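You operate a simulated robot arm through the tools that you are given. There is no shell and no other tool.

You are at the controls of a simulated robot arm. One attempt, no reset.

TASK
Swap the dry box's dark-bead filter for the orange-bead one.
Fine: switch off first; the old one on the trolley tray; clamp the new one and switch on again. Set down upright: filter.
Where things are to end (x, y in the base frame): filter within 30 mm of [1220, 360].

It is judged by the outcome, as a careful person would: the job done as asked, and still so three seconds after it is handed in. It fails if anything else is knocked over, pushed out of place, dropped, spilled or broken.

THE ROBOT
A 6-joint arm with a two-finger gripper, fixed in place. Base frame: the origin is at the foot of the arm, x ahead of it, y to its left, z up. Readings come in mm, degrees, newtons and seconds.
Its first joint turns from -166.0 to 166.0 degrees. Payload 2.45 kg.
Tool frame: the origin (TCP) lies between the finger pads and is the grasp point; the fingertips stand 20 mm ahead of it; z points along the fingers, y is the line along which they close. The gripper opens to 140 mm. The gripper's body begins 168 mm behind the TCP.
Orientation is that of the tool frame in the base frame, as a unit quaternion [w, x, y, z]. With the fingers straight down and closing along the base's y, the tool's x points along the base's -x, its y along +y and its z along -z.

THE INTERFACE
- The arm moves only by the tool drive_tool. Its argument "plan" is text: rows parted by semicolons, each of 7 numbers parted by spaces: the shift along the base's x, y, z in mm, then the turn, a rotation vector about the base's x, y, z in degrees, then the finger opening in mm, from 0 to 140. In form: dx dy dz wx wy wz jaw; .... A call has 1 to 20 rows; each row is the pose to reach, as a shift and turn from the pose commanded when the call began. A row lasts 0.2 s, in which the tool goes at most 50 mm and 8.6 degrees; a call with a longer step from one row to the next is refused whole, and so is a gripper value outside its range. A pose out of reach is approached as far as the arm can. The call stops where the force on the tool passes 90 N (or 10 N more than at its start, if that is more) or the arm is blocked; 0.2 s more then pass. The fingers move at their own pace (about 45 mm/s each) and stop on an object; they squeeze with about 28 N. The grip force told is the motor's: it shows also when the fingers shut on nothing. Time passes only in rows, and 0.2 s behind the last, so rows that repeat a pose let the fingers close. It gives the time, the measured TCP pose, the force on the tool (base axes), the opening and the grip force at its end, in the units of the frame above (readings bear some noise), with the torque about the TCP (base axes, N m) and any sound that the robot's microphone picked up, and new pictures: "pictures" is both (left out), scene, wrist or none.
- Cameras (640 x 400 px; columns grow to the right, rows downward): "scene" is fixed at [50.9, 502.5, 1483]; the picture's right is [0.15, -0.99, 0.00], its down [-0.28, -0.04, -0.96] and it looks along [0.95, 0.14, -0.28] (base axes); focal length 258 px, centre (320, 200). "wrist" rides on the gripper at [78, 11, -209] in the tool frame; the picture's right is [-0.14, 0.99, 0.00], its down [-0.92, -0.13, -0.37] and it looks along [-0.37, -0.05, 0.93] (tool axes); focal length 280 px, centre (320, 200). There is no depth. A picture from a camera that has moved, and an enlarged one, comes with that camera's place and axes in the base frame and with its lens.
- close_up(camera, box): a new picture of the part [left, top, right, bottom] of that camera's present view, enlarged. It takes no simulated time.
- close_job(): hands the job in; it is judged then, once.

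Nothing tells you positions but the pictures and the camera data. Unless the task says otherwise, let go and move clear before handing in.

The tools are called after "Request:" by a JSON object that holds its "fn" and its "kwargs". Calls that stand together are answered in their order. drive_tool: Moves the arm, as the interface text tells. Its arguments: {"type":"object","properties":{"plan":{"type":"string"},"pictures":{"type":"string","enum":["both","scene","wrist","none"]}},"required":["plan"]} The other tools are called the same way: close_up (camera, box) takes an enlarged picture of a part of a camera's view; close_job () hands the job in.

At the start:

```text
time: 0.0
position: [385.1, 413.6, 1428.1]
tcp_rot: [-0.001, 0.0, 1.0, 0.0]
ft_force: [0.3, -0.2, 0.6]
moment: [0.01, 0.0, 0.02]
width: 139.9
grasp_force: 0.2
```

scene: 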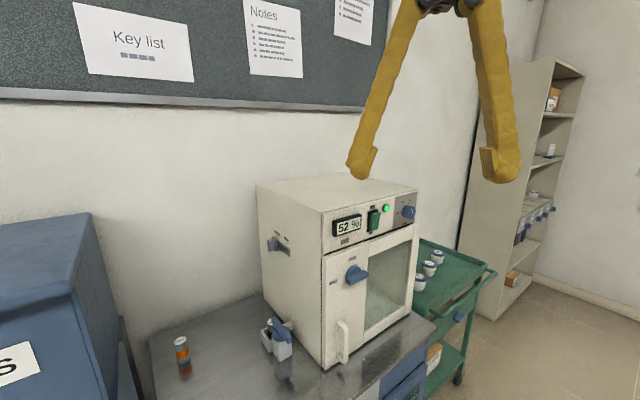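
wrist: 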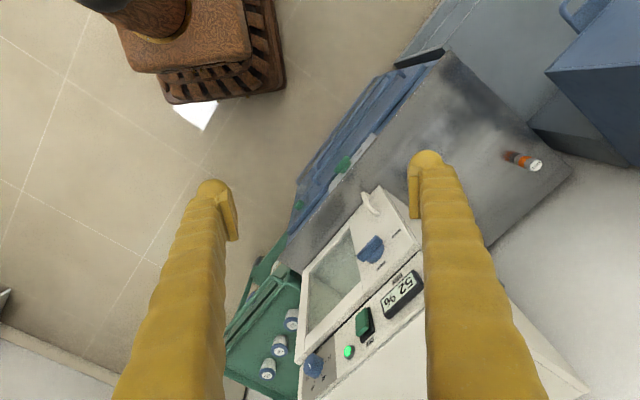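

I see a dry box on a bench with a green switch and lamp, a bracket near its left side, an orange-topped filter on the bench, and a trolley with cylinders on its tray. I'll look closer before moving.

Request:
{"fn": "close_up", "kwargs": {"camera": "scene", "box": [240, 170, 440, 295]}}

Request:
{"fn": "close_up", "kwargs": {"camera": "scene", "box": [150, 290, 350, 400]}}

Request:
{"fn": "close_up", "kwargs": {"camera": "scene", "box": [390, 220, 510, 390]}}

Request:
{"fn": "close_up", "kwargs": {"camera": "wrist", "box": [220, 160, 600, 400]}}

Request:
{"fn": "close_up", "kwargs": {"camera": "scene", "box": [240, 0, 400, 90]}}

```text
3.20 times, centred on (340, 232) of scene
camera zoom: at [50.9, 502.5, 1483.0], right [0.15, -0.99, 0.0], down [-0.28, -0.04, -0.96], along [0.95, 0.14, -0.28], focal length 824 px, centre (256, 96)
```

zoom: 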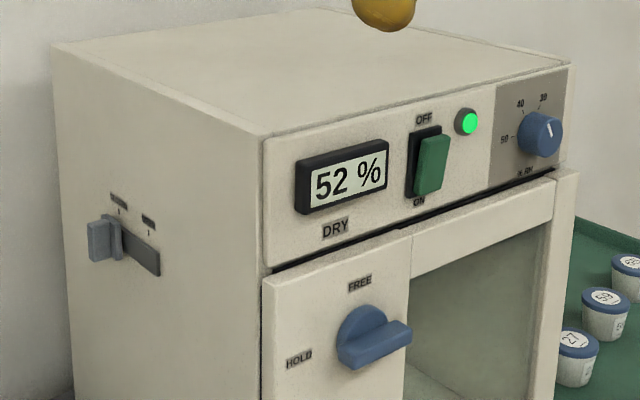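

```text
3.20 times, centred on (250, 345) of scene
camera zoom: at [50.9, 502.5, 1483.0], right [0.15, -0.99, 0.0], down [-0.28, -0.04, -0.96], along [0.95, 0.14, -0.28], focal length 824 px, centre (544, -264)
```

zoom: 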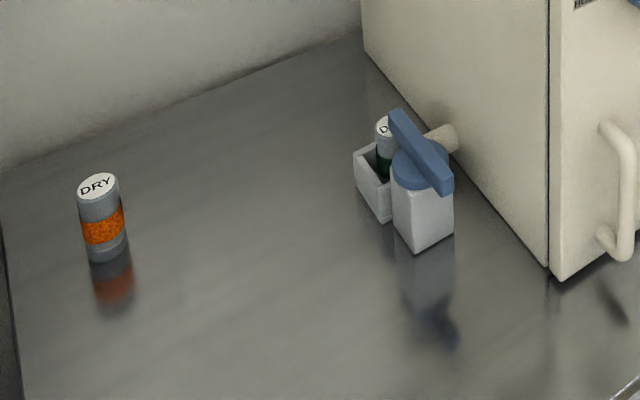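

```text
2.35 times, centred on (450, 305) of scene
camera zoom: at [50.9, 502.5, 1483.0], right [0.15, -0.99, 0.0], down [-0.28, -0.04, -0.96], along [0.95, 0.14, -0.28], focal length 606 px, centre (14, -47)
```

zoom: 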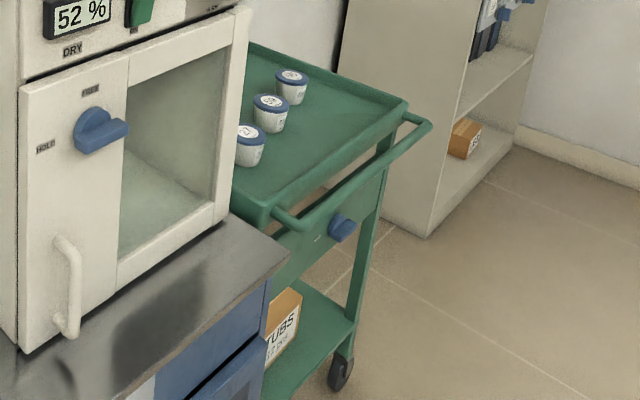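

```text
1.67 times, centred on (410, 280) of wrist
camera zoom: at [306.2, 424.8, 1637.6], right [0.14, 0.99, 0.0], down [0.92, -0.13, 0.37], along [0.37, -0.05, -0.93], focal length 467 px, centre (170, 67)
```

zoom: 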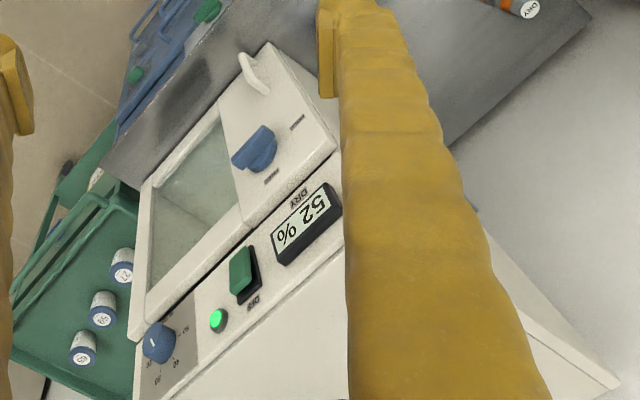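

```text
4.00 times, centred on (320, 45) of scene
camera zoom: at [50.9, 502.5, 1483.0], right [0.15, -0.99, 0.0], down [-0.28, -0.04, -0.96], along [0.95, 0.14, -0.28], focal length 1030 px, centre (320, 820)
```

zoom: 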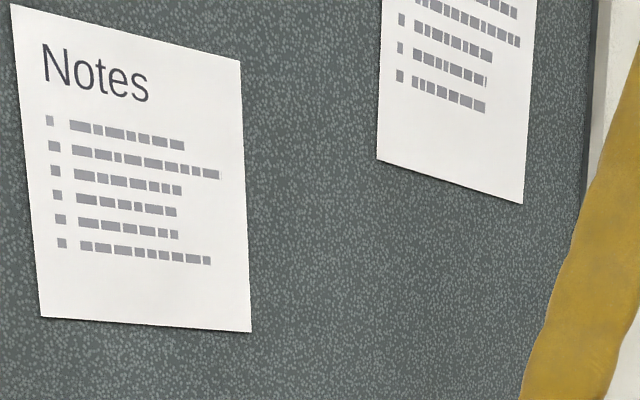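

The dry box is turned about 42° from the base frame: the switch is near (721, 453, 1236), the orange filter's top is near (588, 990, 879), and the trolley tins are near (1100, 205, 809). I'll first yaw the tool so that its camera ends up on top when I tilt the fingers forward.

Request:
{"fn": "drive_tool", "kwargs": {"plan": "0 0 0 0 0 -8.1 140;0 0 0 0 0 -16.2 140;0 0 0 0 0 -24.3 140;0 0 0 0 0 -32.4 140;0 0 0 0 0 -40.5 140;0 0 0 0 0 -48.6 140;0 0 0 0 0 -56.7 140;0 0 0 0 0 -64.8 140;0 0 0 0 0 -72.9 140;0 0 0 0 0 -81 140;0 0 0 0 0 -89.1 140;0 0 0 0 0 -97.2 140;0 0 0 0 0 -105.3 140;0 0 0 0 0 -113.4 140;0 0 0 0 0 -121.5 140;0 0 0 0 0 -129.6 140;0 0 0 0 0 -138 140"}}

```text
time: 3.6
position: [385.4, 414.8, 1426.6]
tcp_rot: [-0.001, 0.883, 0.469, -0.001]
ft_force: [-0.5, -0.2, 0.4]
moment: [-0.01, 0.05, -0.01]
width: 140.1
grasp_force: 0.1
out of reach, approached as far as the arm can: row 16, 17
camera wrist: at [438.4, 472.4, 1637.7], right [0.74, -0.67, 0.0], down [-0.62, -0.69, 0.37], along [-0.25, -0.27, -0.93], focal length 280 px, centre (320, 200)
```

scene: 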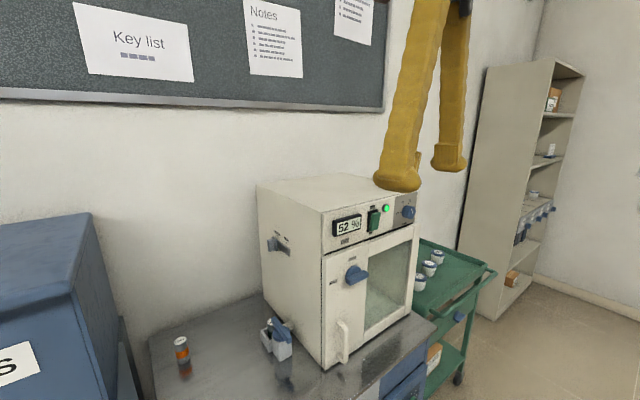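
wrist: 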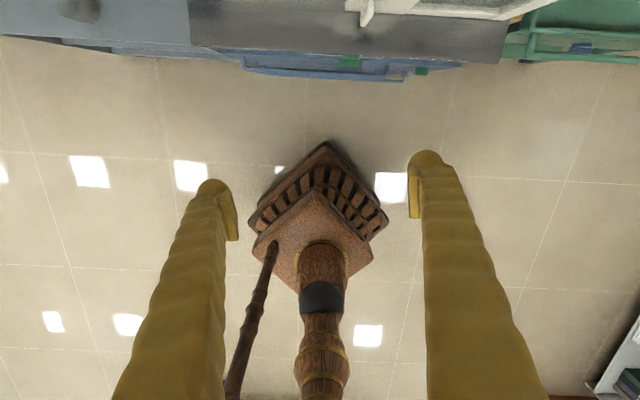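

The sixth joint is near its limit with the tool in this attitude, so I'm stopping the yaw here. Next I'll tilt the tool forward to survey the front panel and the filter holder.

Request:
{"fn": "drive_tool", "kwargs": {"plan": "2 -10 0 6.6 -4.5 0 140;4 -20 0 13.2 -9 0 140;6 -30 0 19.9 -13.4 0 140;8 -40 0 26.5 -17.9 0 140;10 -50 0 33.1 -22.4 0 140;12 -60 0 39.7 -26.8 0 140;15 -70 0 46.4 -31.3 0 140;17 -80 0 53 -35.8 0 140;20 -90 0 58 -39.1 0 140"}}

```text
time: 5.6
position: [405.9, 324.2, 1426.1]
tcp_rot: [-0.269, 0.723, 0.385, 0.506]
ft_force: [0.1, 0.7, 0.1]
moment: [0.0, -0.03, 0.0]
width: 139.9
grasp_force: 0.0
camera wrist: at [319.1, 176.7, 1572.6], right [0.8, -0.59, -0.13], down [-0.47, -0.48, -0.74], along [0.38, 0.65, -0.66], focal length 280 px, centre (320, 200)
```

scene: 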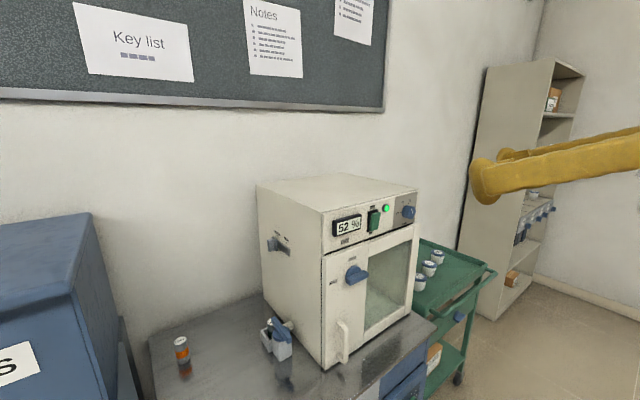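
wrist: 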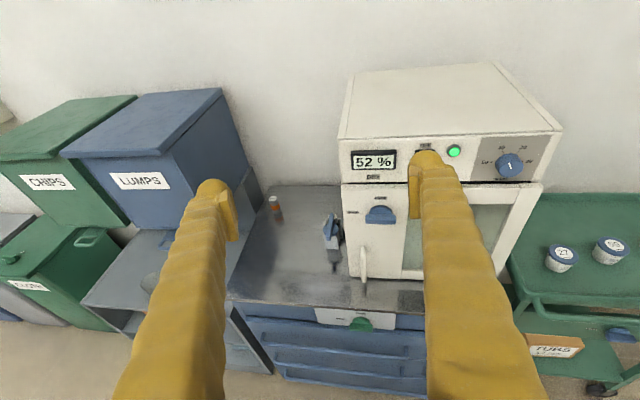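

Now I can see the whole workspace from the front. I'll zoom in on the holder, the panel and the trolley.

Request:
{"fn": "close_up", "kwargs": {"camera": "wrist", "box": [230, 180, 350, 280]}}

Request:
{"fn": "close_up", "kwargs": {"camera": "wrist", "box": [330, 60, 570, 210]}}

Request:
{"fn": "close_up", "kwargs": {"camera": "wrist", "box": [330, 180, 430, 300]}}

Request:
{"fn": "close_up", "kwargs": {"camera": "wrist", "box": [480, 180, 640, 400]}}

Request:
{"fn": "close_up", "kwargs": {"camera": "scene", "box": [250, 310, 310, 365]}}

```text
4.00 times, centred on (290, 230) of wrist
camera zoom: at [319.1, 176.7, 1572.6], right [0.8, -0.59, -0.13], down [-0.47, -0.48, -0.74], along [0.38, 0.65, -0.66], focal length 1122 px, centre (440, 80)
```

zoom: 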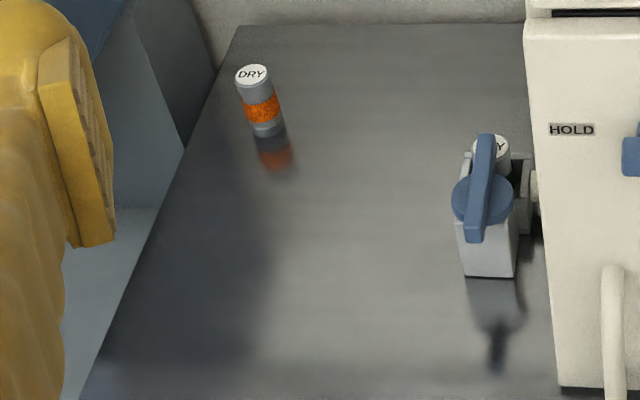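

```text
2.67 times, centred on (450, 135) of wrist
camera zoom: at [319.1, 176.7, 1572.6], right [0.8, -0.59, -0.13], down [-0.47, -0.48, -0.74], along [0.38, 0.65, -0.66], focal length 748 px, centre (-27, 373)
```

zoom: 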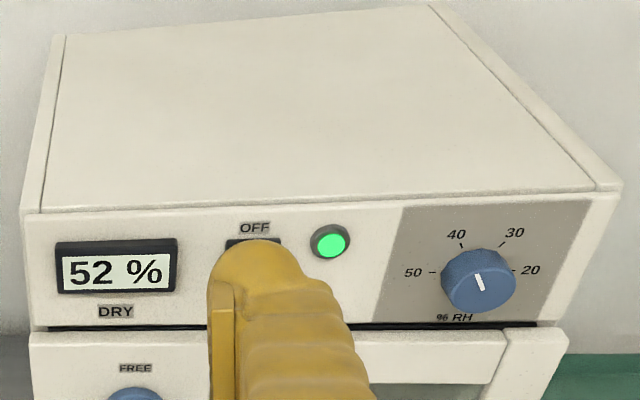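

```text
3.33 times, centred on (380, 240) of wrist
camera zoom: at [319.1, 176.7, 1572.6], right [0.8, -0.59, -0.13], down [-0.47, -0.48, -0.74], along [0.38, 0.65, -0.66], focal length 935 px, centre (120, 67)
```

zoom: 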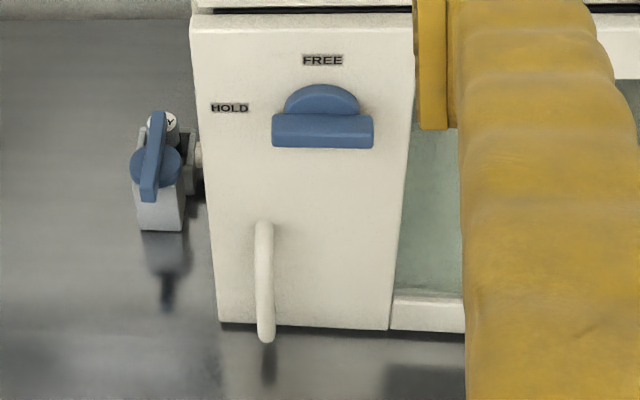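

```text
1.82 times, centred on (560, 290) of wrist
camera zoom: at [319.1, 176.7, 1572.6], right [0.8, -0.59, -0.13], down [-0.47, -0.48, -0.74], along [0.38, 0.65, -0.66], focal length 510 px, centre (-116, 36)
```

zoom: 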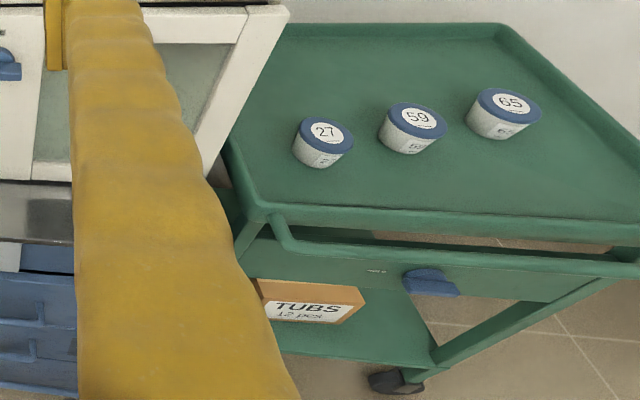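

```text
7.27 times, centred on (280, 338) of scene
camera zoom: at [50.9, 502.5, 1483.0], right [0.15, -0.99, 0.0], down [-0.28, -0.04, -0.96], along [0.95, 0.14, -0.28], focal length 1873 px, centre (611, -800)
```

zoom: 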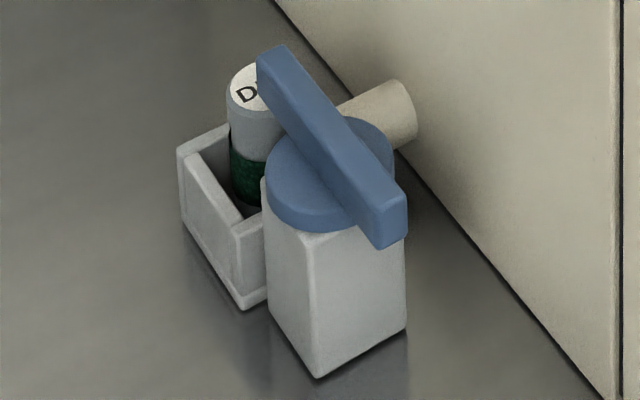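

The old filter sits in an open holder at about (700, 762), under the bar of a blue rotary clamp on a post at about (651, 708). The orange filter is at about (589, 994). I'll shift sideways to see the switch between the fingers.

Request:
{"fn": "drive_tool", "kwargs": {"plan": "30 -22 -18 0 0 0 140;60 -44 -36 0 0 0 140;90 -66 -54 0 0 0 140;120 -88 -72 0 0 0 140;150 -110 -90 0 0 0 140", "pictures": "wrist"}}

Request:
{"fn": "close_up", "kwargs": {"camera": "wrist", "box": [220, 60, 440, 220]}}

Request:
{"fn": "close_up", "kwargs": {"camera": "scene", "box": [255, 220, 305, 260]}}

Request:
{"fn": "close_up", "kwargs": {"camera": "scene", "box": [355, 195, 395, 240]}}

```text
time: 6.8
position: [556.3, 216.1, 1337.7]
tcp_rot: [-0.269, 0.723, 0.385, 0.506]
ft_force: [0.0, -0.4, -0.2]
moment: [-0.05, 0.0, 0.0]
width: 139.7
grasp_force: 0.0
camera wrist: at [469.4, 68.0, 1483.9], right [0.8, -0.59, -0.13], down [-0.47, -0.48, -0.74], along [0.38, 0.65, -0.66], focal length 280 px, centre (320, 200)
```

wrist: 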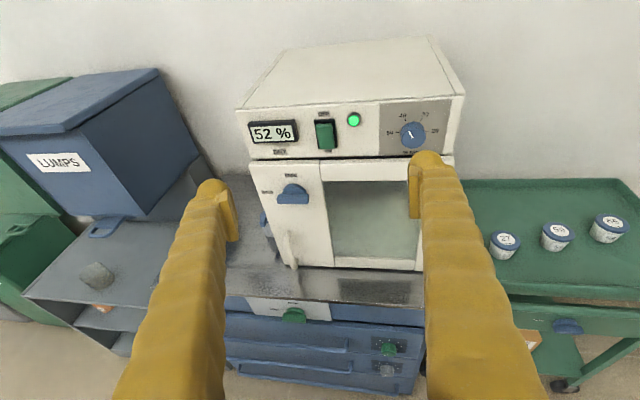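

```text
2.50 times, centred on (330, 140) of wrist
camera zoom: at [469.4, 68.0, 1483.9], right [0.8, -0.59, -0.13], down [-0.47, -0.48, -0.74], along [0.38, 0.65, -0.66], focal length 701 px, centre (295, 350)
```

zoom: 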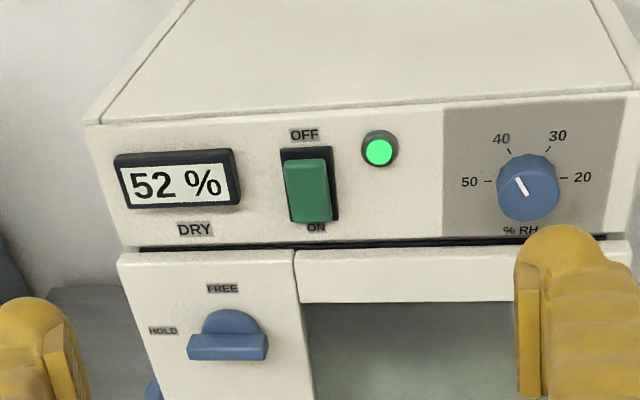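

```text
10.00 times, centred on (280, 240) of scene
camera zoom: at [50.9, 502.5, 1483.0], right [0.15, -0.99, 0.0], down [-0.28, -0.04, -0.96], along [0.95, 0.14, -0.28], focal length 2575 px, centre (720, -200)
```

zoom: 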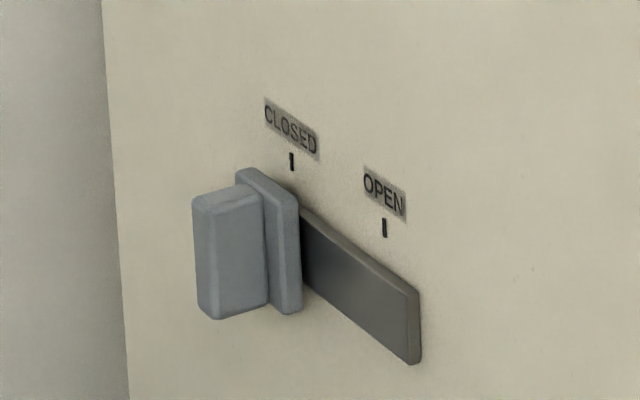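

```text
8.89 times, centred on (375, 218) of scene
camera zoom: at [50.9, 502.5, 1483.0], right [0.15, -0.99, 0.0], down [-0.28, -0.04, -0.96], along [0.95, 0.14, -0.28], focal length 2289 px, centre (-169, 44)
```

zoom: 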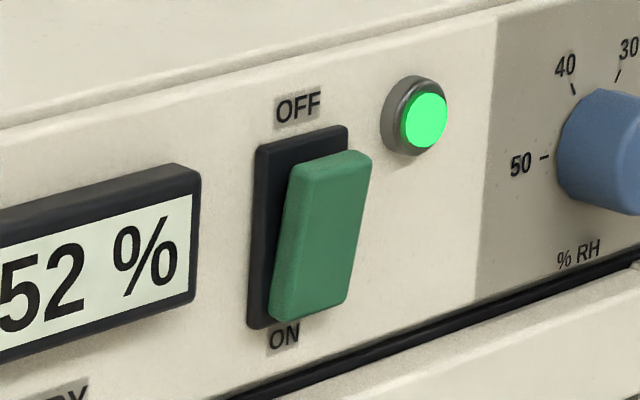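

The switch is a rocker with its top standing proud, so pressing its upper half turns it off. Its centre is at about (725, 450, 1230) and the panel faces along 45°. I'll close the fingers, turn to 45° and stop about 60 mm in front of its upper half.

Request:
{"fn": "drive_tool", "kwargs": {"plan": "0 20 0 0 0 -3 100;10 50 -10 0 0 -6 60;30 80 -30 0 0 -9 20;55 110 -60 0 0 -11 0;80 140 -80 0 0 -11 0;95 160 -95 0 0 -11 0;107 171 -98 0 0 -11 0;107 171 -98 0 0 -11 0;107 171 -98 0 0 -11 0"}}

Request:
{"fn": "close_up", "kwargs": {"camera": "scene", "box": [310, 150, 470, 260]}}

```text
time: 8.8
position: [662.1, 388.2, 1239.9]
tcp_rot: [-0.22, 0.757, 0.314, 0.53]
ft_force: [-0.4, 0.8, -0.2]
moment: [-0.01, -0.02, -0.02]
width: 0.1
grasp_force: 26.7
camera wrist: at [549.3, 259.2, 1385.9], right [0.67, -0.73, -0.13], down [-0.56, -0.38, -0.74], along [0.49, 0.57, -0.66], focal length 280 px, centre (320, 200)
```

scene: 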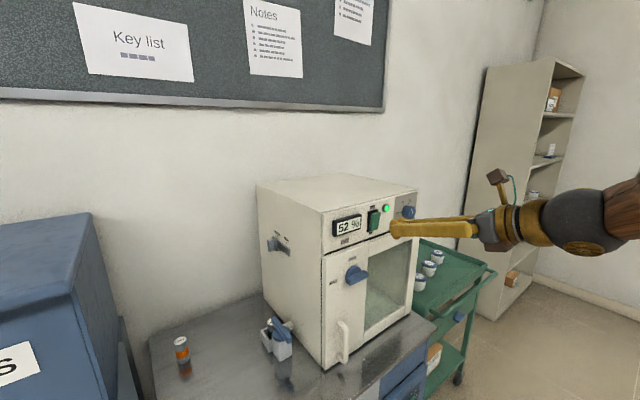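
wrist: 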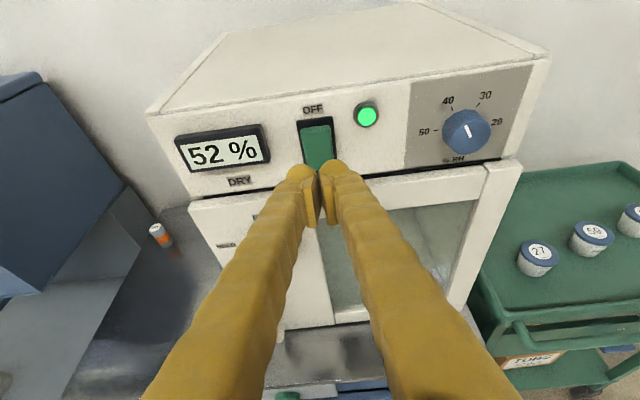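

```text
3.64 times, centred on (390, 205) of scene
camera zoom: at [50.9, 502.5, 1483.0], right [0.15, -0.99, 0.0], down [-0.28, -0.04, -0.96], along [0.95, 0.14, -0.28], focal length 936 px, centre (66, 182)
```

zoom: 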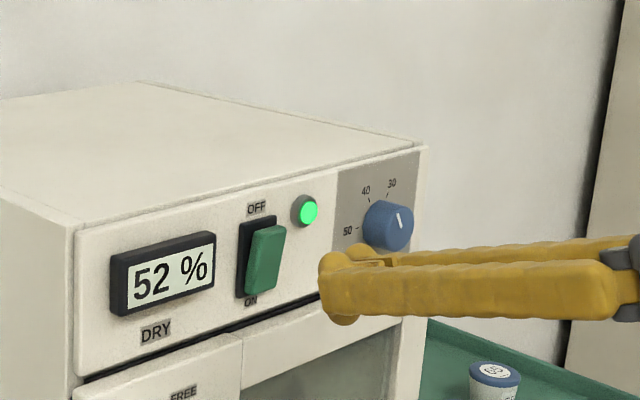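

The fingertip lines up with the rocker. I'll raise it slightly and go in gently.

Request:
{"fn": "drive_tool", "kwargs": {"plan": "10 10 6 0 0 0 0;20 20 6 0 0 0 0;30 30 6 0 0 0 0;36 36 6 0 0 0 0;40 40 6 0 0 0 0;43 43 6 0 0 0 0"}}

Request:
{"fn": "close_up", "kwargs": {"camera": "scene", "box": [340, 180, 440, 250]}}

```text
time: 10.2
position: [705.4, 430.4, 1244.4]
tcp_rot: [-0.22, 0.757, 0.314, 0.529]
ft_force: [0.4, 0.7, 0.5]
moment: [-0.02, -0.02, -0.02]
width: 0.0
grasp_force: 28.0
camera wrist: at [593.0, 300.5, 1391.1], right [0.67, -0.73, -0.13], down [-0.56, -0.38, -0.74], along [0.49, 0.57, -0.66], focal length 280 px, centre (320, 200)
```

scene: 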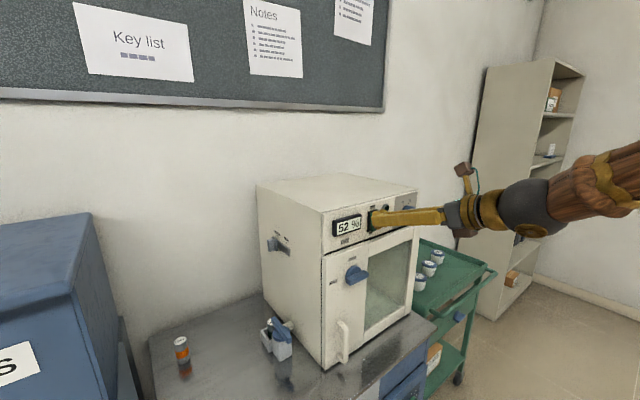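
wrist: 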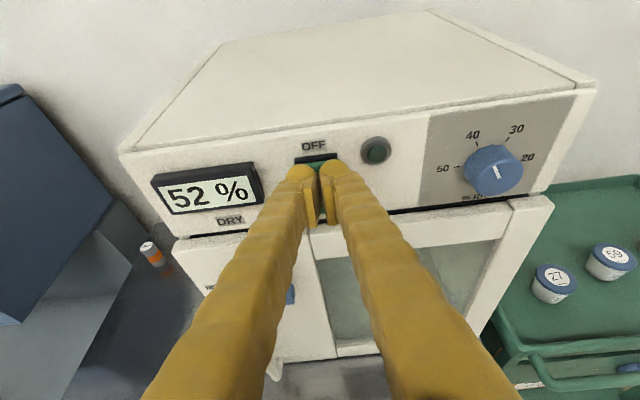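

```text
5.71 times, centred on (390, 215) of scene
camera zoom: at [50.9, 502.5, 1483.0], right [0.15, -0.99, 0.0], down [-0.28, -0.04, -0.96], along [0.95, 0.14, -0.28], focal length 1471 px, centre (-80, 114)
```

zoom: 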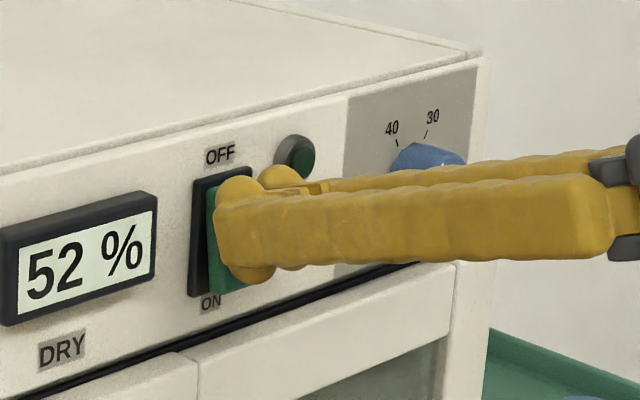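

The lamp has gone dark, so the switch is off. I'll back away to check it.

Request:
{"fn": "drive_tool", "kwargs": {"plan": "-20 -20 0 0 0 0 0;-50 -50 0 0 0 0 0;-80 -80 10 0 0 0 0;-110 -110 30 0 0 0 0;-140 -140 60 0 0 0 0;-165 -165 90 0 0 0 0"}}

Request:
{"fn": "close_up", "kwargs": {"camera": "scene", "box": [310, 190, 430, 260]}}

```text
refused: row 5 steps farther than a row can; nothing moved
```

```text
5.33 times, centred on (370, 225) of scene
camera zoom: at [50.9, 502.5, 1483.0], right [0.15, -0.99, 0.0], down [-0.28, -0.04, -0.96], along [0.95, 0.14, -0.28], focal length 1373 px, centre (53, 67)
```

zoom: 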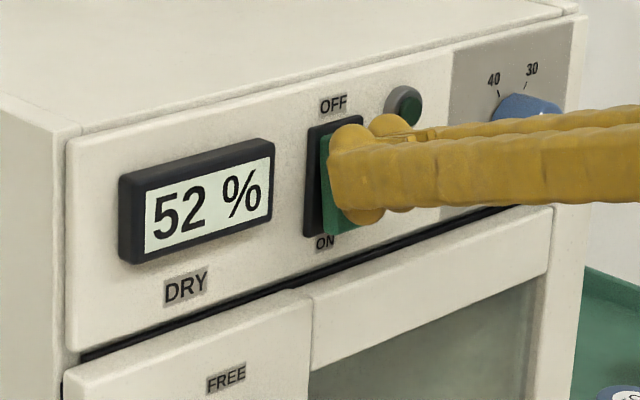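

That plan had too large a step and was refused. I'll retreat with smaller steps.

Request:
{"fn": "drive_tool", "kwargs": {"plan": "-20 -20 0 0 0 0 0;-45 -45 0 0 0 0 0;-70 -70 10 0 0 0 0;-95 -95 30 0 0 0 0;-120 -120 50 0 0 0 0;-145 -145 75 0 0 0 0;-165 -165 100 0 0 0 0"}}

Request:
{"fn": "close_up", "kwargs": {"camera": "scene", "box": [310, 190, 430, 260]}}

Request:
{"fn": "close_up", "kwargs": {"camera": "wrist", "box": [160, 100, 340, 300]}}

```text
time: 11.8
position: [538.2, 262.0, 1344.5]
tcp_rot: [-0.22, 0.757, 0.314, 0.529]
ft_force: [-0.5, 0.0, 0.4]
moment: [0.0, 0.0, 0.0]
width: 0.0
grasp_force: 28.6
camera wrist: at [426.2, 134.5, 1490.7], right [0.67, -0.73, -0.13], down [-0.56, -0.38, -0.74], along [0.49, 0.57, -0.66], focal length 280 px, centre (320, 200)
```

scene: 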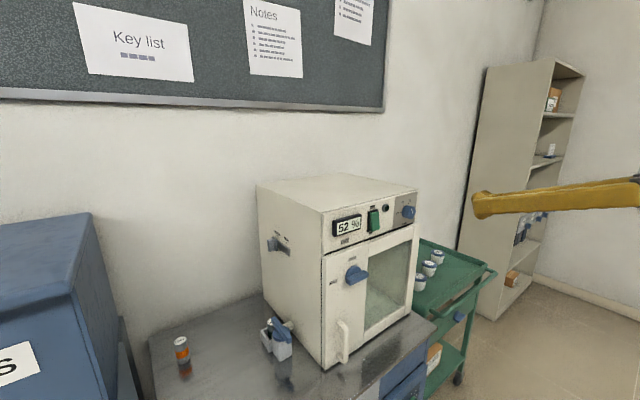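
wrist: 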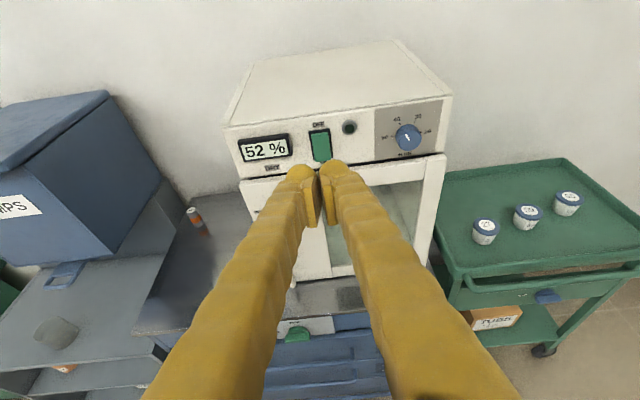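

```text
5.33 times, centred on (370, 225) of scene
camera zoom: at [50.9, 502.5, 1483.0], right [0.15, -0.99, 0.0], down [-0.28, -0.04, -0.96], along [0.95, 0.14, -0.28], focal length 1373 px, centre (53, 67)
```

zoom: 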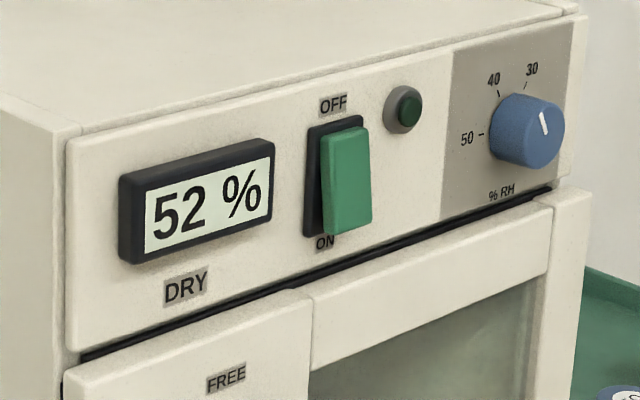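

```text
2.00 times, centred on (250, 200) of wrist
camera zoom: at [426.2, 134.5, 1490.7], right [0.67, -0.73, -0.13], down [-0.56, -0.38, -0.74], along [0.49, 0.57, -0.66], focal length 561 px, centre (460, 200)
```

zoom: 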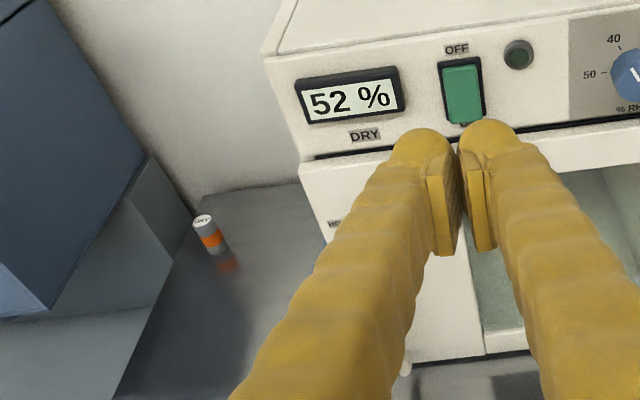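

The switch is confirmed off (rocker flipped, lamp dark). I'll now roll the tool about its own axis into the comfortable wrist range, with the camera on the inner side, to work on the clamp and filters.

Request:
{"fn": "drive_tool", "kwargs": {"plan": "-2 2 2 -5.644 -5.644 2.907 0;-4 4 4 -11.288 -11.288 5.814 0;-6 6 6 -16.932 -16.932 8.721 0;-8 8 8 -22.576 -22.576 11.628 0;-10 10 10 -28.22 -28.22 14.535 0;-12 12 12 -33.864 -33.864 17.442 0;-14 14 14 -39.508 -39.508 20.349 0;-16 16 16 -45.152 -45.152 23.256 0;-18 18 18 -50.796 -50.796 26.163 0;-20 20 20 -56.44 -56.44 29.07 0;-22 22 20 -62.084 -62.084 31.977 0;-24 24 20 -67.728 -67.728 34.884 0;-26 26 20 -73.372 -73.372 37.791 0;-28 28 20 -79.016 -79.016 40.698 0;-30 30 20 -84.66 -84.66 43.605 0;-32 32 20 -90.304 -90.304 46.512 0;-34 34 20 -95.948 -95.948 49.419 0;-36 36 20 -101.592 -101.592 52.326 0;-38 38 20 -107.236 -107.236 55.233 0;-40 40 20 -112.88 -112.88 58.14 0", "pictures": "wrist"}}

```text
time: 16.0
position: [499.2, 303.4, 1364.6]
tcp_rot: [0.509, -0.246, 0.781, 0.264]
ft_force: [0.5, -0.5, 0.4]
moment: [0.02, -0.04, 0.04]
width: 0.2
grasp_force: 28.2
camera wrist: at [324.9, 163.4, 1367.2], right [-0.6, 0.75, 0.29], down [0.17, -0.23, 0.96], along [0.78, 0.62, 0.01], focal length 280 px, centre (320, 200)
```

wrist: 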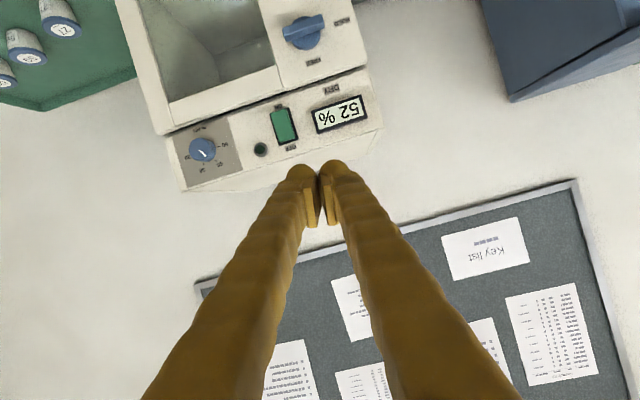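

The tool is almost rolled over. I'll finish the roll, then move left and pitch down to look closely at the clamp and holder.

Request:
{"fn": "drive_tool", "kwargs": {"plan": "0 30 -20 -3.32 -3.32 1.71 0;0 60 -40 -6.64 -6.64 3.42 0;0 90 -60 -6.64 -6.64 3.42 0;0 120 -85 -6.64 -6.64 3.42 0;5 150 -110 -6.64 -6.64 3.42 0;10 180 -135 -6.64 -6.64 3.42 0;15 205 -150 -6.64 -6.64 3.42 0", "pictures": "none"}}

Request:
{"fn": "drive_tool", "kwargs": {"plan": "0 10 -15 -5.66 5.66 0 0;5 20 -30 -11.3 11.3 0 0;10 30 -45 -17 17 0 0;15 40 -60 -22.6 22.6 0 0;20 60 -80 -28.3 28.3 0 0;25 80 -100 -28.3 28.3 0 0;31 87 -120 -28.3 28.3 0 0"}}

```text
time: 17.6
position: [534.8, 473.8, 1213.6]
tcp_rot: [0.526, -0.317, 0.756, 0.225]
ft_force: [-0.4, -0.5, -0.2]
moment: [0.0, -0.03, -0.02]
width: 0.0
grasp_force: 27.7
out of reach, approached as far as the arm can: row 6, 7
```

```text
time: 19.4
position: [532.4, 601.1, 1102.1]
tcp_rot: [0.193, -0.27, 0.921, 0.202]
ft_force: [0.1, -0.4, 0.0]
moment: [0.0, 0.02, 0.02]
width: 0.1
grasp_force: 28.1
out of reach, approached as far as the arm can: row 2, 3, 4
stopped in row 7: the arm was blocked; the commanded pose is now the measured one
camera wrist: at [413.5, 476.6, 1247.7], right [-0.46, 0.82, 0.33], down [0.7, 0.11, 0.7], along [0.54, 0.56, -0.63], focal length 280 px, centre (320, 200)
```

scene: 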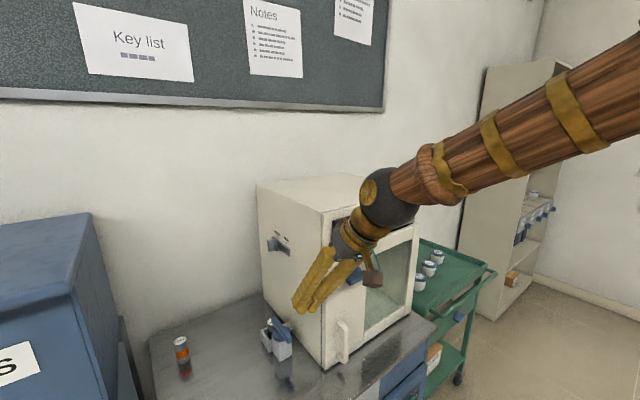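
wrist: 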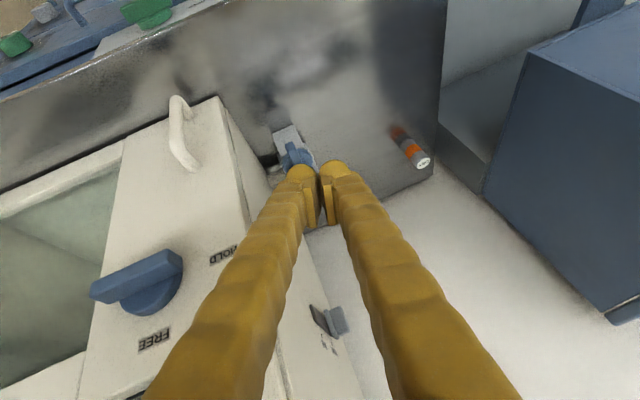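

The wrist came through its aligned pose in the flipped configuration, so the camera-on-top attitude should now be mid-range, which is better for low work. I'll roll back about the tool axis.

Request:
{"fn": "drive_tool", "kwargs": {"plan": "0 0 2 2.1 4.05 -7.16 0;0 0 4 4.2 8.1 -14.32 0;0 0 6 6.3 12.15 -21.48 0;0 0 8 8.4 16.2 -28.64 0;0 0 10 10.5 20.25 -35.8 0;0 0 10 12.6 24.3 -42.96 0;0 0 10 14.7 28.35 -50.12 0;0 0 10 16.8 32.4 -57.28 0;0 0 10 18.9 36.45 -64.44 0;0 0 10 21 40.5 -71.6 0;0 0 10 23.1 44.55 -78.76 0;0 0 10 25.2 48.6 -85.92 0;0 0 10 27.3 52.65 -93.08 0;0 0 10 29.4 56.7 -100.24 0;0 0 10 31.5 60.75 -107.4 0;0 0 10 33.6 64.8 -114.56 0;0 0 10 35.7 68.85 -121.72 0;0 0 10 37.8 72.9 -128.88 0;0 0 10 39.9 76.95 -136.04 0"}}

```text
time: 23.4
position: [532.0, 601.7, 1113.5]
tcp_rot: [-0.168, 0.866, 0.414, 0.223]
ft_force: [0.1, 0.4, -0.2]
moment: [-0.03, -0.02, 0.01]
width: 0.1
grasp_force: 27.8
camera wrist: at [532.3, 543.9, 1330.7], right [0.71, -0.68, -0.18], down [-0.71, -0.69, -0.16], along [-0.01, 0.24, -0.97], focal length 280 px, centre (320, 200)
```

scene: 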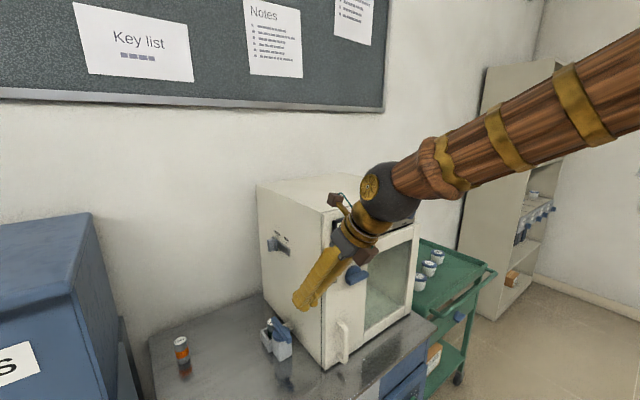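
wrist: 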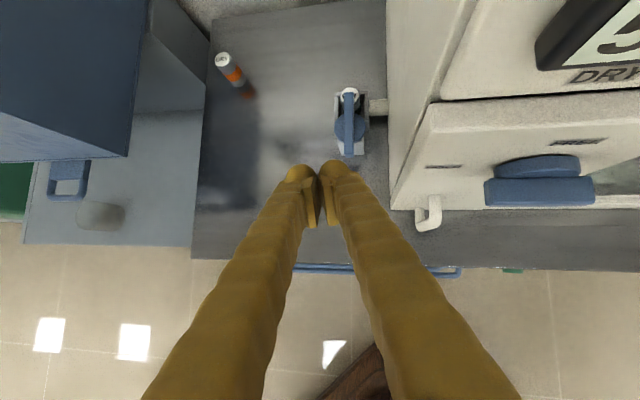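

Good: the tool is now camera-up and mid-range, with a near-vertical view of the clamp. I'll zoom in.

Request:
{"fn": "close_up", "kwargs": {"camera": "wrist", "box": [300, 70, 420, 170]}}

Request:
{"fn": "close_up", "kwargs": {"camera": "wrist", "box": [190, 20, 310, 120]}}

```text
4.00 times, centred on (360, 120) of wrist
camera zoom: at [532.3, 543.9, 1330.7], right [0.71, -0.68, -0.18], down [-0.71, -0.69, -0.16], along [-0.01, 0.24, -0.97], focal length 1122 px, centre (160, 520)
```

zoom: 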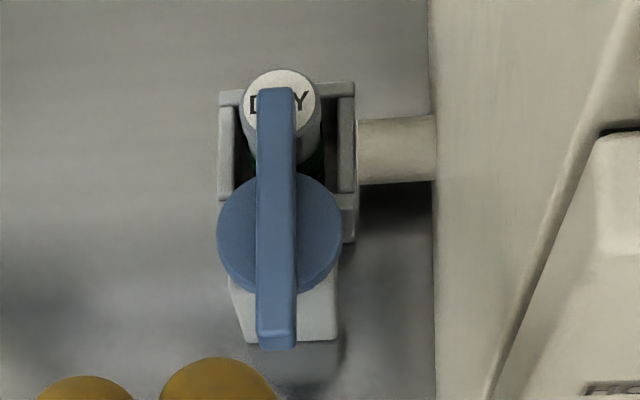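

```text
4.00 times, centred on (250, 70) of wrist
camera zoom: at [532.3, 543.9, 1330.7], right [0.71, -0.68, -0.18], down [-0.71, -0.69, -0.16], along [-0.01, 0.24, -0.97], focal length 1122 px, centre (600, 720)
```

zoom: 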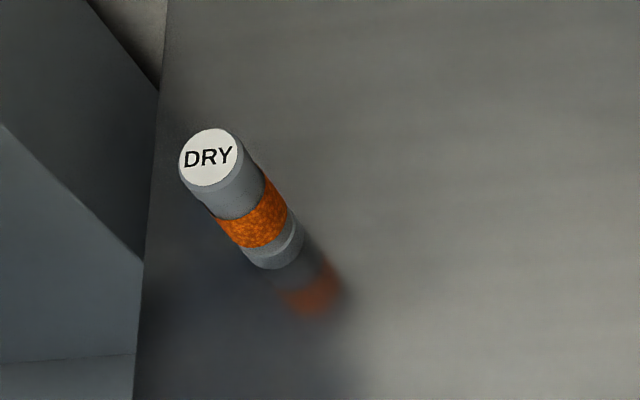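

I now have a clear top view: the knob pivot is about (645, 703), the bar is about 106 mm long over the old filter, and the holder has two side walls. Next I'll hover with closed fingers to the right of the bar's near end, so I can push it clockwise (leftwards).

Request:
{"fn": "drive_tool", "kwargs": {"plan": "12 5 -20 -0.6 -1.6 -5.8 0;25 10 -45 -1.3 -3.2 -11.5 0;40 18 -75 -1.9 -4.8 -17.3 0;55 25 -100 -2.57 -6.47 -23.1 0;72 32 -128 -2.57 -6.47 -23.1 0;90 40 -153 -2.57 -6.47 -23.1 0"}}

Request:
{"fn": "close_up", "kwargs": {"camera": "wrist", "box": [230, 60, 430, 220]}}

Request:
{"fn": "close_up", "kwargs": {"camera": "scene", "box": [240, 280, 340, 370]}}

```text
time: 24.3
position: [591.3, 604.4, 1045.8]
tcp_rot: [-0.171, 0.886, 0.329, 0.279]
ft_force: [-21.4, 22.9, -11.6]
moment: [-0.53, -0.79, -0.57]
width: 0.0
grasp_force: 28.5
out of reach, approached as far as the arm can: row 2, 3, 4
stopped in row 4: the force on the tool passed its limit at 259 N (the readings are from after the stop); the commanded pose is now the measured one
camera wrist: at [567.4, 531.5, 1257.3], right [0.58, -0.79, -0.2], down [-0.81, -0.53, -0.25], along [0.09, 0.31, -0.95], focal length 280 px, centre (320, 200)
```

scene: 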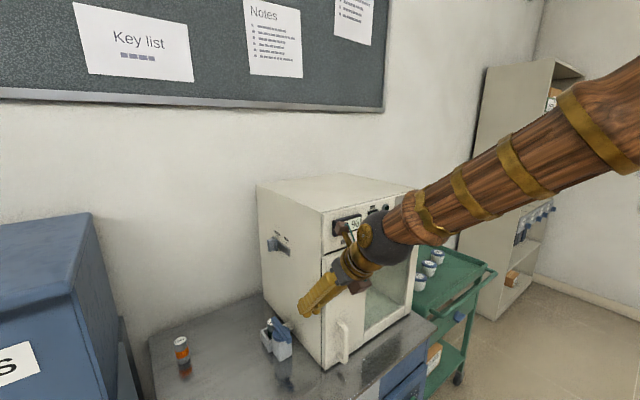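
wrist: 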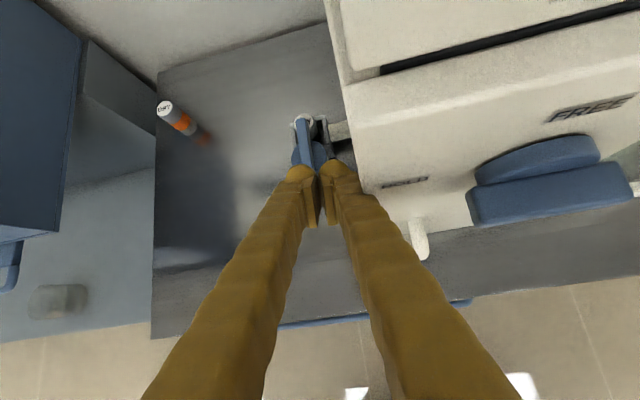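

```text
2.50 times, centred on (330, 140) of wrist
camera zoom: at [567.4, 531.5, 1257.3], right [0.58, -0.79, -0.2], down [-0.81, -0.53, -0.25], along [0.09, 0.31, -0.95], focal length 701 px, centre (295, 350)
```

zoom: 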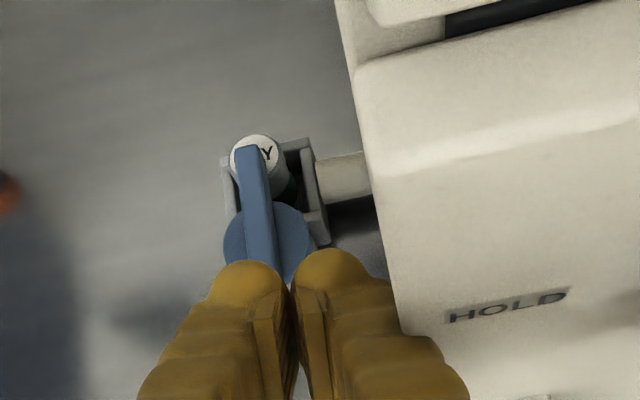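

```text
4.44 times, centred on (290, 325) of scene
camera zoom: at [50.9, 502.5, 1483.0], right [0.15, -0.99, 0.0], down [-0.28, -0.04, -0.96], along [0.95, 0.14, -0.28], focal length 1144 px, centre (453, -356)
```

zoom: 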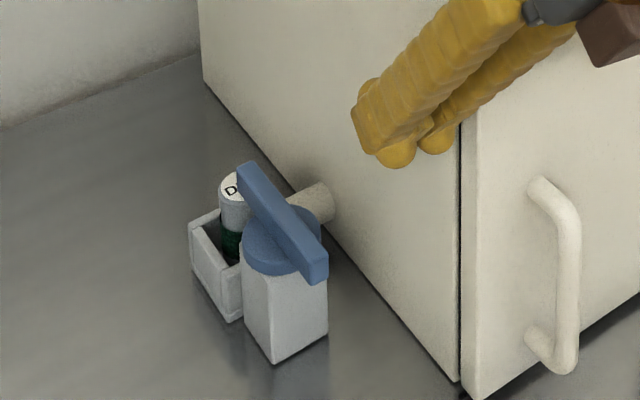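

The gripper touched the left edge of the door, which stands proud of the panel, and the call stopped on force. I'll back off left and away from the box, then check that nothing shifted.

Request:
{"fn": "drive_tool", "kwargs": {"plan": "-15 12 5 0 0 0 0;-30 22 15 0 0 0 0;-50 30 30 0 0 0 0;-75 35 50 0 0 0 0;-100 40 70 0 0 0 0"}}

Request:
{"fn": "close_up", "kwargs": {"camera": "scene", "box": [250, 310, 310, 365]}}

Request:
{"fn": "close_up", "kwargs": {"camera": "scene", "box": [240, 170, 440, 295]}}

```text
time: 25.5
position: [522.6, 612.3, 1111.6]
tcp_rot: [-0.199, 0.877, 0.335, 0.28]
ft_force: [-4.8, -1.2, 6.1]
moment: [-0.45, -0.09, -0.29]
width: 0.0
grasp_force: 27.8
out of reach, approached as far as the arm can: row 2, 3, 4, 5
camera wrist: at [501.7, 529.7, 1319.3], right [0.61, -0.76, -0.24], down [-0.79, -0.55, -0.27], along [0.07, 0.36, -0.93], focal length 280 px, centre (320, 200)
```

scene: 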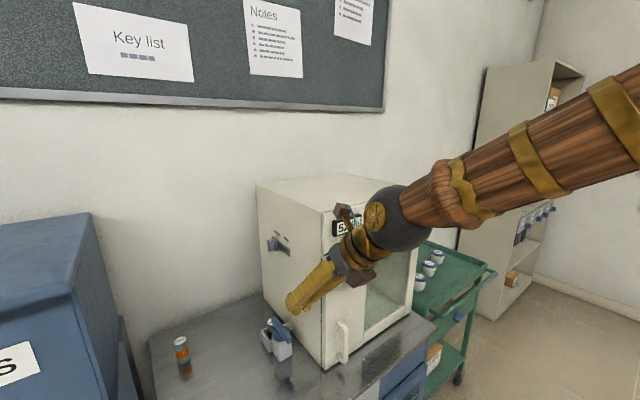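
wrist: 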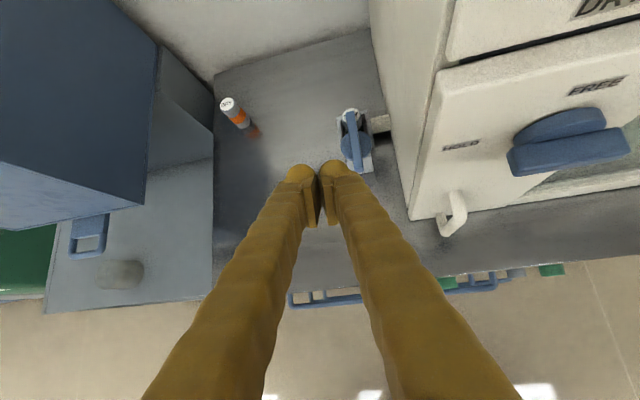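

```text
7.27 times, centred on (280, 338) of scene
camera zoom: at [50.9, 502.5, 1483.0], right [0.15, -0.99, 0.0], down [-0.28, -0.04, -0.96], along [0.95, 0.14, -0.28], focal length 1873 px, centre (611, -800)
```

zoom: 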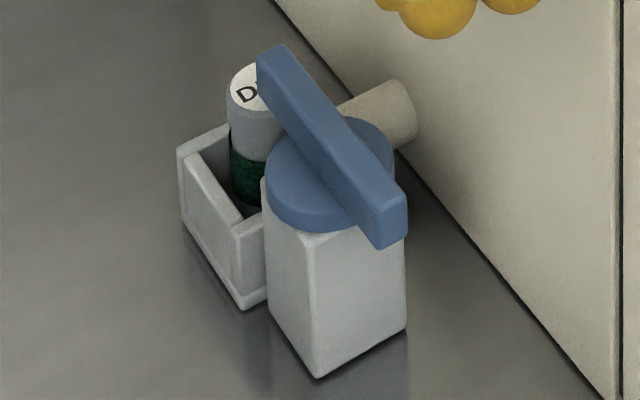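

```text
3.20 times, centred on (340, 232) of scene
camera zoom: at [50.9, 502.5, 1483.0], right [0.15, -0.99, 0.0], down [-0.28, -0.04, -0.96], along [0.95, 0.14, -0.28], focal length 824 px, centre (256, 96)
```

zoom: 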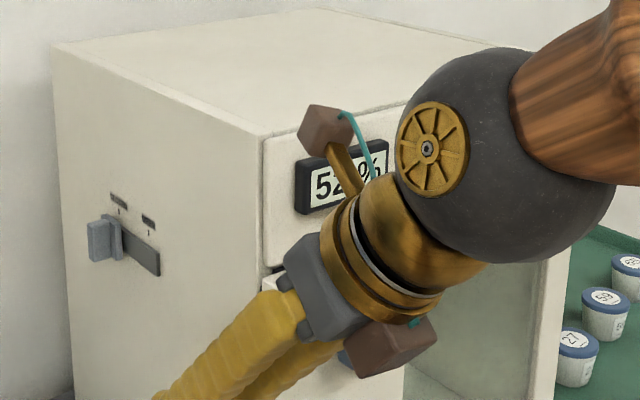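

Nothing shifted. To work freely near the box's left wall I want the wrist back in its original configuration, so I'll swing the tool around the forearm axis, away from the box.

Request:
{"fn": "drive_tool", "kwargs": {"plan": "-5.9 6.8 4 4.325 4.674 -4.998 0;-10.5 13.6 9 8.65 9.348 -9.996 0;-14.2 20.2 14.7 12.975 14.022 -14.994 0;-16.6 26.4 21.3 17.3 18.696 -19.992 0;-17.7 32.2 28.4 21.625 23.37 -24.99 0;-17.7 37.4 35.9 25.95 28.044 -29.988 0;-16.5 41.8 43.8 30.275 32.718 -34.986 0;-14.2 45.3 51.8 34.6 37.392 -39.984 0;-10.8 47.8 59.8 38.925 42.066 -44.982 0;-6.4 49.2 67.6 43.25 46.74 -49.98 0;-1.3 49.6 75.1 47.575 51.414 -54.978 0;4.6 48.7 82.1 51.9 56.088 -59.976 0;11 46.6 88.4 56.225 60.762 -64.974 0;17.8 43.5 94.1 60.55 65.436 -69.972 0;24.8 39.1 98.8 64.875 70.11 -74.97 0;31.9 33.8 102.7 69.2 74.784 -79.968 0;38.9 27.4 105.4 73.525 79.458 -84.966 0;45.6 20.2 107.2 77.85 84.132 -89.964 0;51.9 12 107.7 82.175 88.806 -94.962 0"}}

```text
time: 29.5
position: [583.3, 619.9, 1217.7]
tcp_rot: [0.524, -0.494, 0.681, 0.131]
ft_force: [0.4, 0.6, 0.5]
moment: [-0.01, 0.01, -0.01]
width: 0.0
grasp_force: 27.9
out of reach, approached as far as the arm can: row 17, 18, 19
camera wrist: at [454.2, 436.9, 1237.4], right [-0.81, 0.55, -0.22], down [-0.15, 0.17, 0.97], along [0.57, 0.82, -0.06], focal length 280 px, centre (320, 200)
```

scene: 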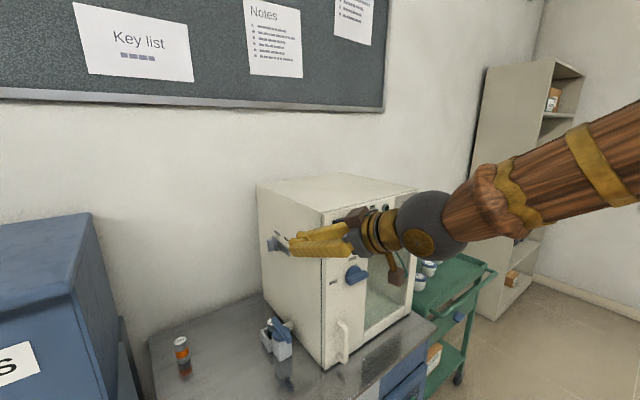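
wrist: 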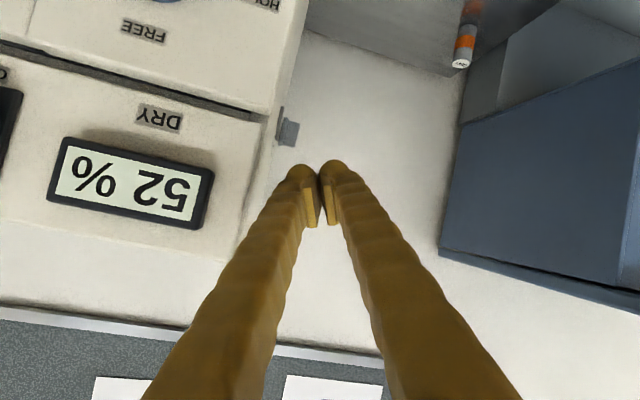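

The tool is now bent above the forearm line with the camera below. I'll pitch it straight down about the wrist centre.

Request:
{"fn": "drive_tool", "kwargs": {"plan": "-13.5 -16 -38 -5.66 5.66 0 0;-30 -36 -73 -11.3 11.3 0 0;-50 -60 -105 -17 17 0 0;-73 -87 -131 -22.6 22.6 0 0;-97 -116 -153 -28.3 28.3 0 0"}}

```text
time: 30.7
position: [452.2, 525.5, 1044.1]
tcp_rot: [0.244, -0.586, 0.773, 0.01]
ft_force: [0.3, -0.6, 0.2]
moment: [-0.02, 0.01, -0.04]
width: 0.0
grasp_force: 28.3
out of reach, approached as far as the arm can: row 1, 2, 3, 4, 5
camera wrist: at [350.6, 394.4, 1196.0], right [-0.87, 0.44, -0.21], down [0.16, 0.68, 0.72], along [0.46, 0.59, -0.66], focal length 280 px, centre (320, 200)
```

scene: 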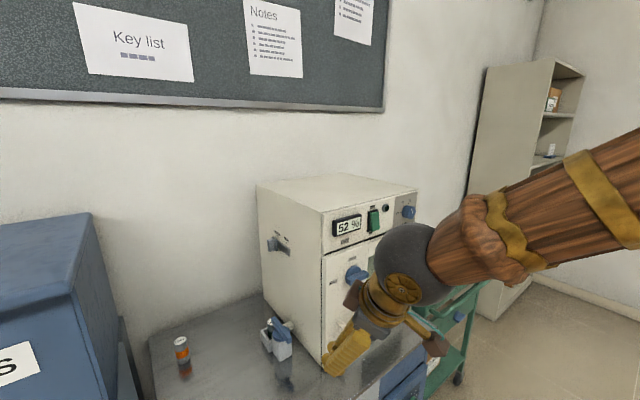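
wrist: 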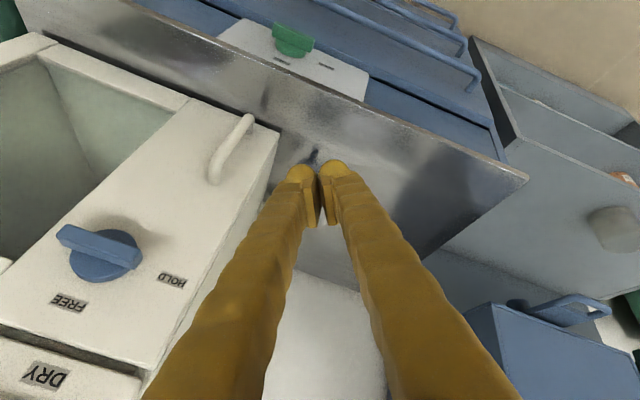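

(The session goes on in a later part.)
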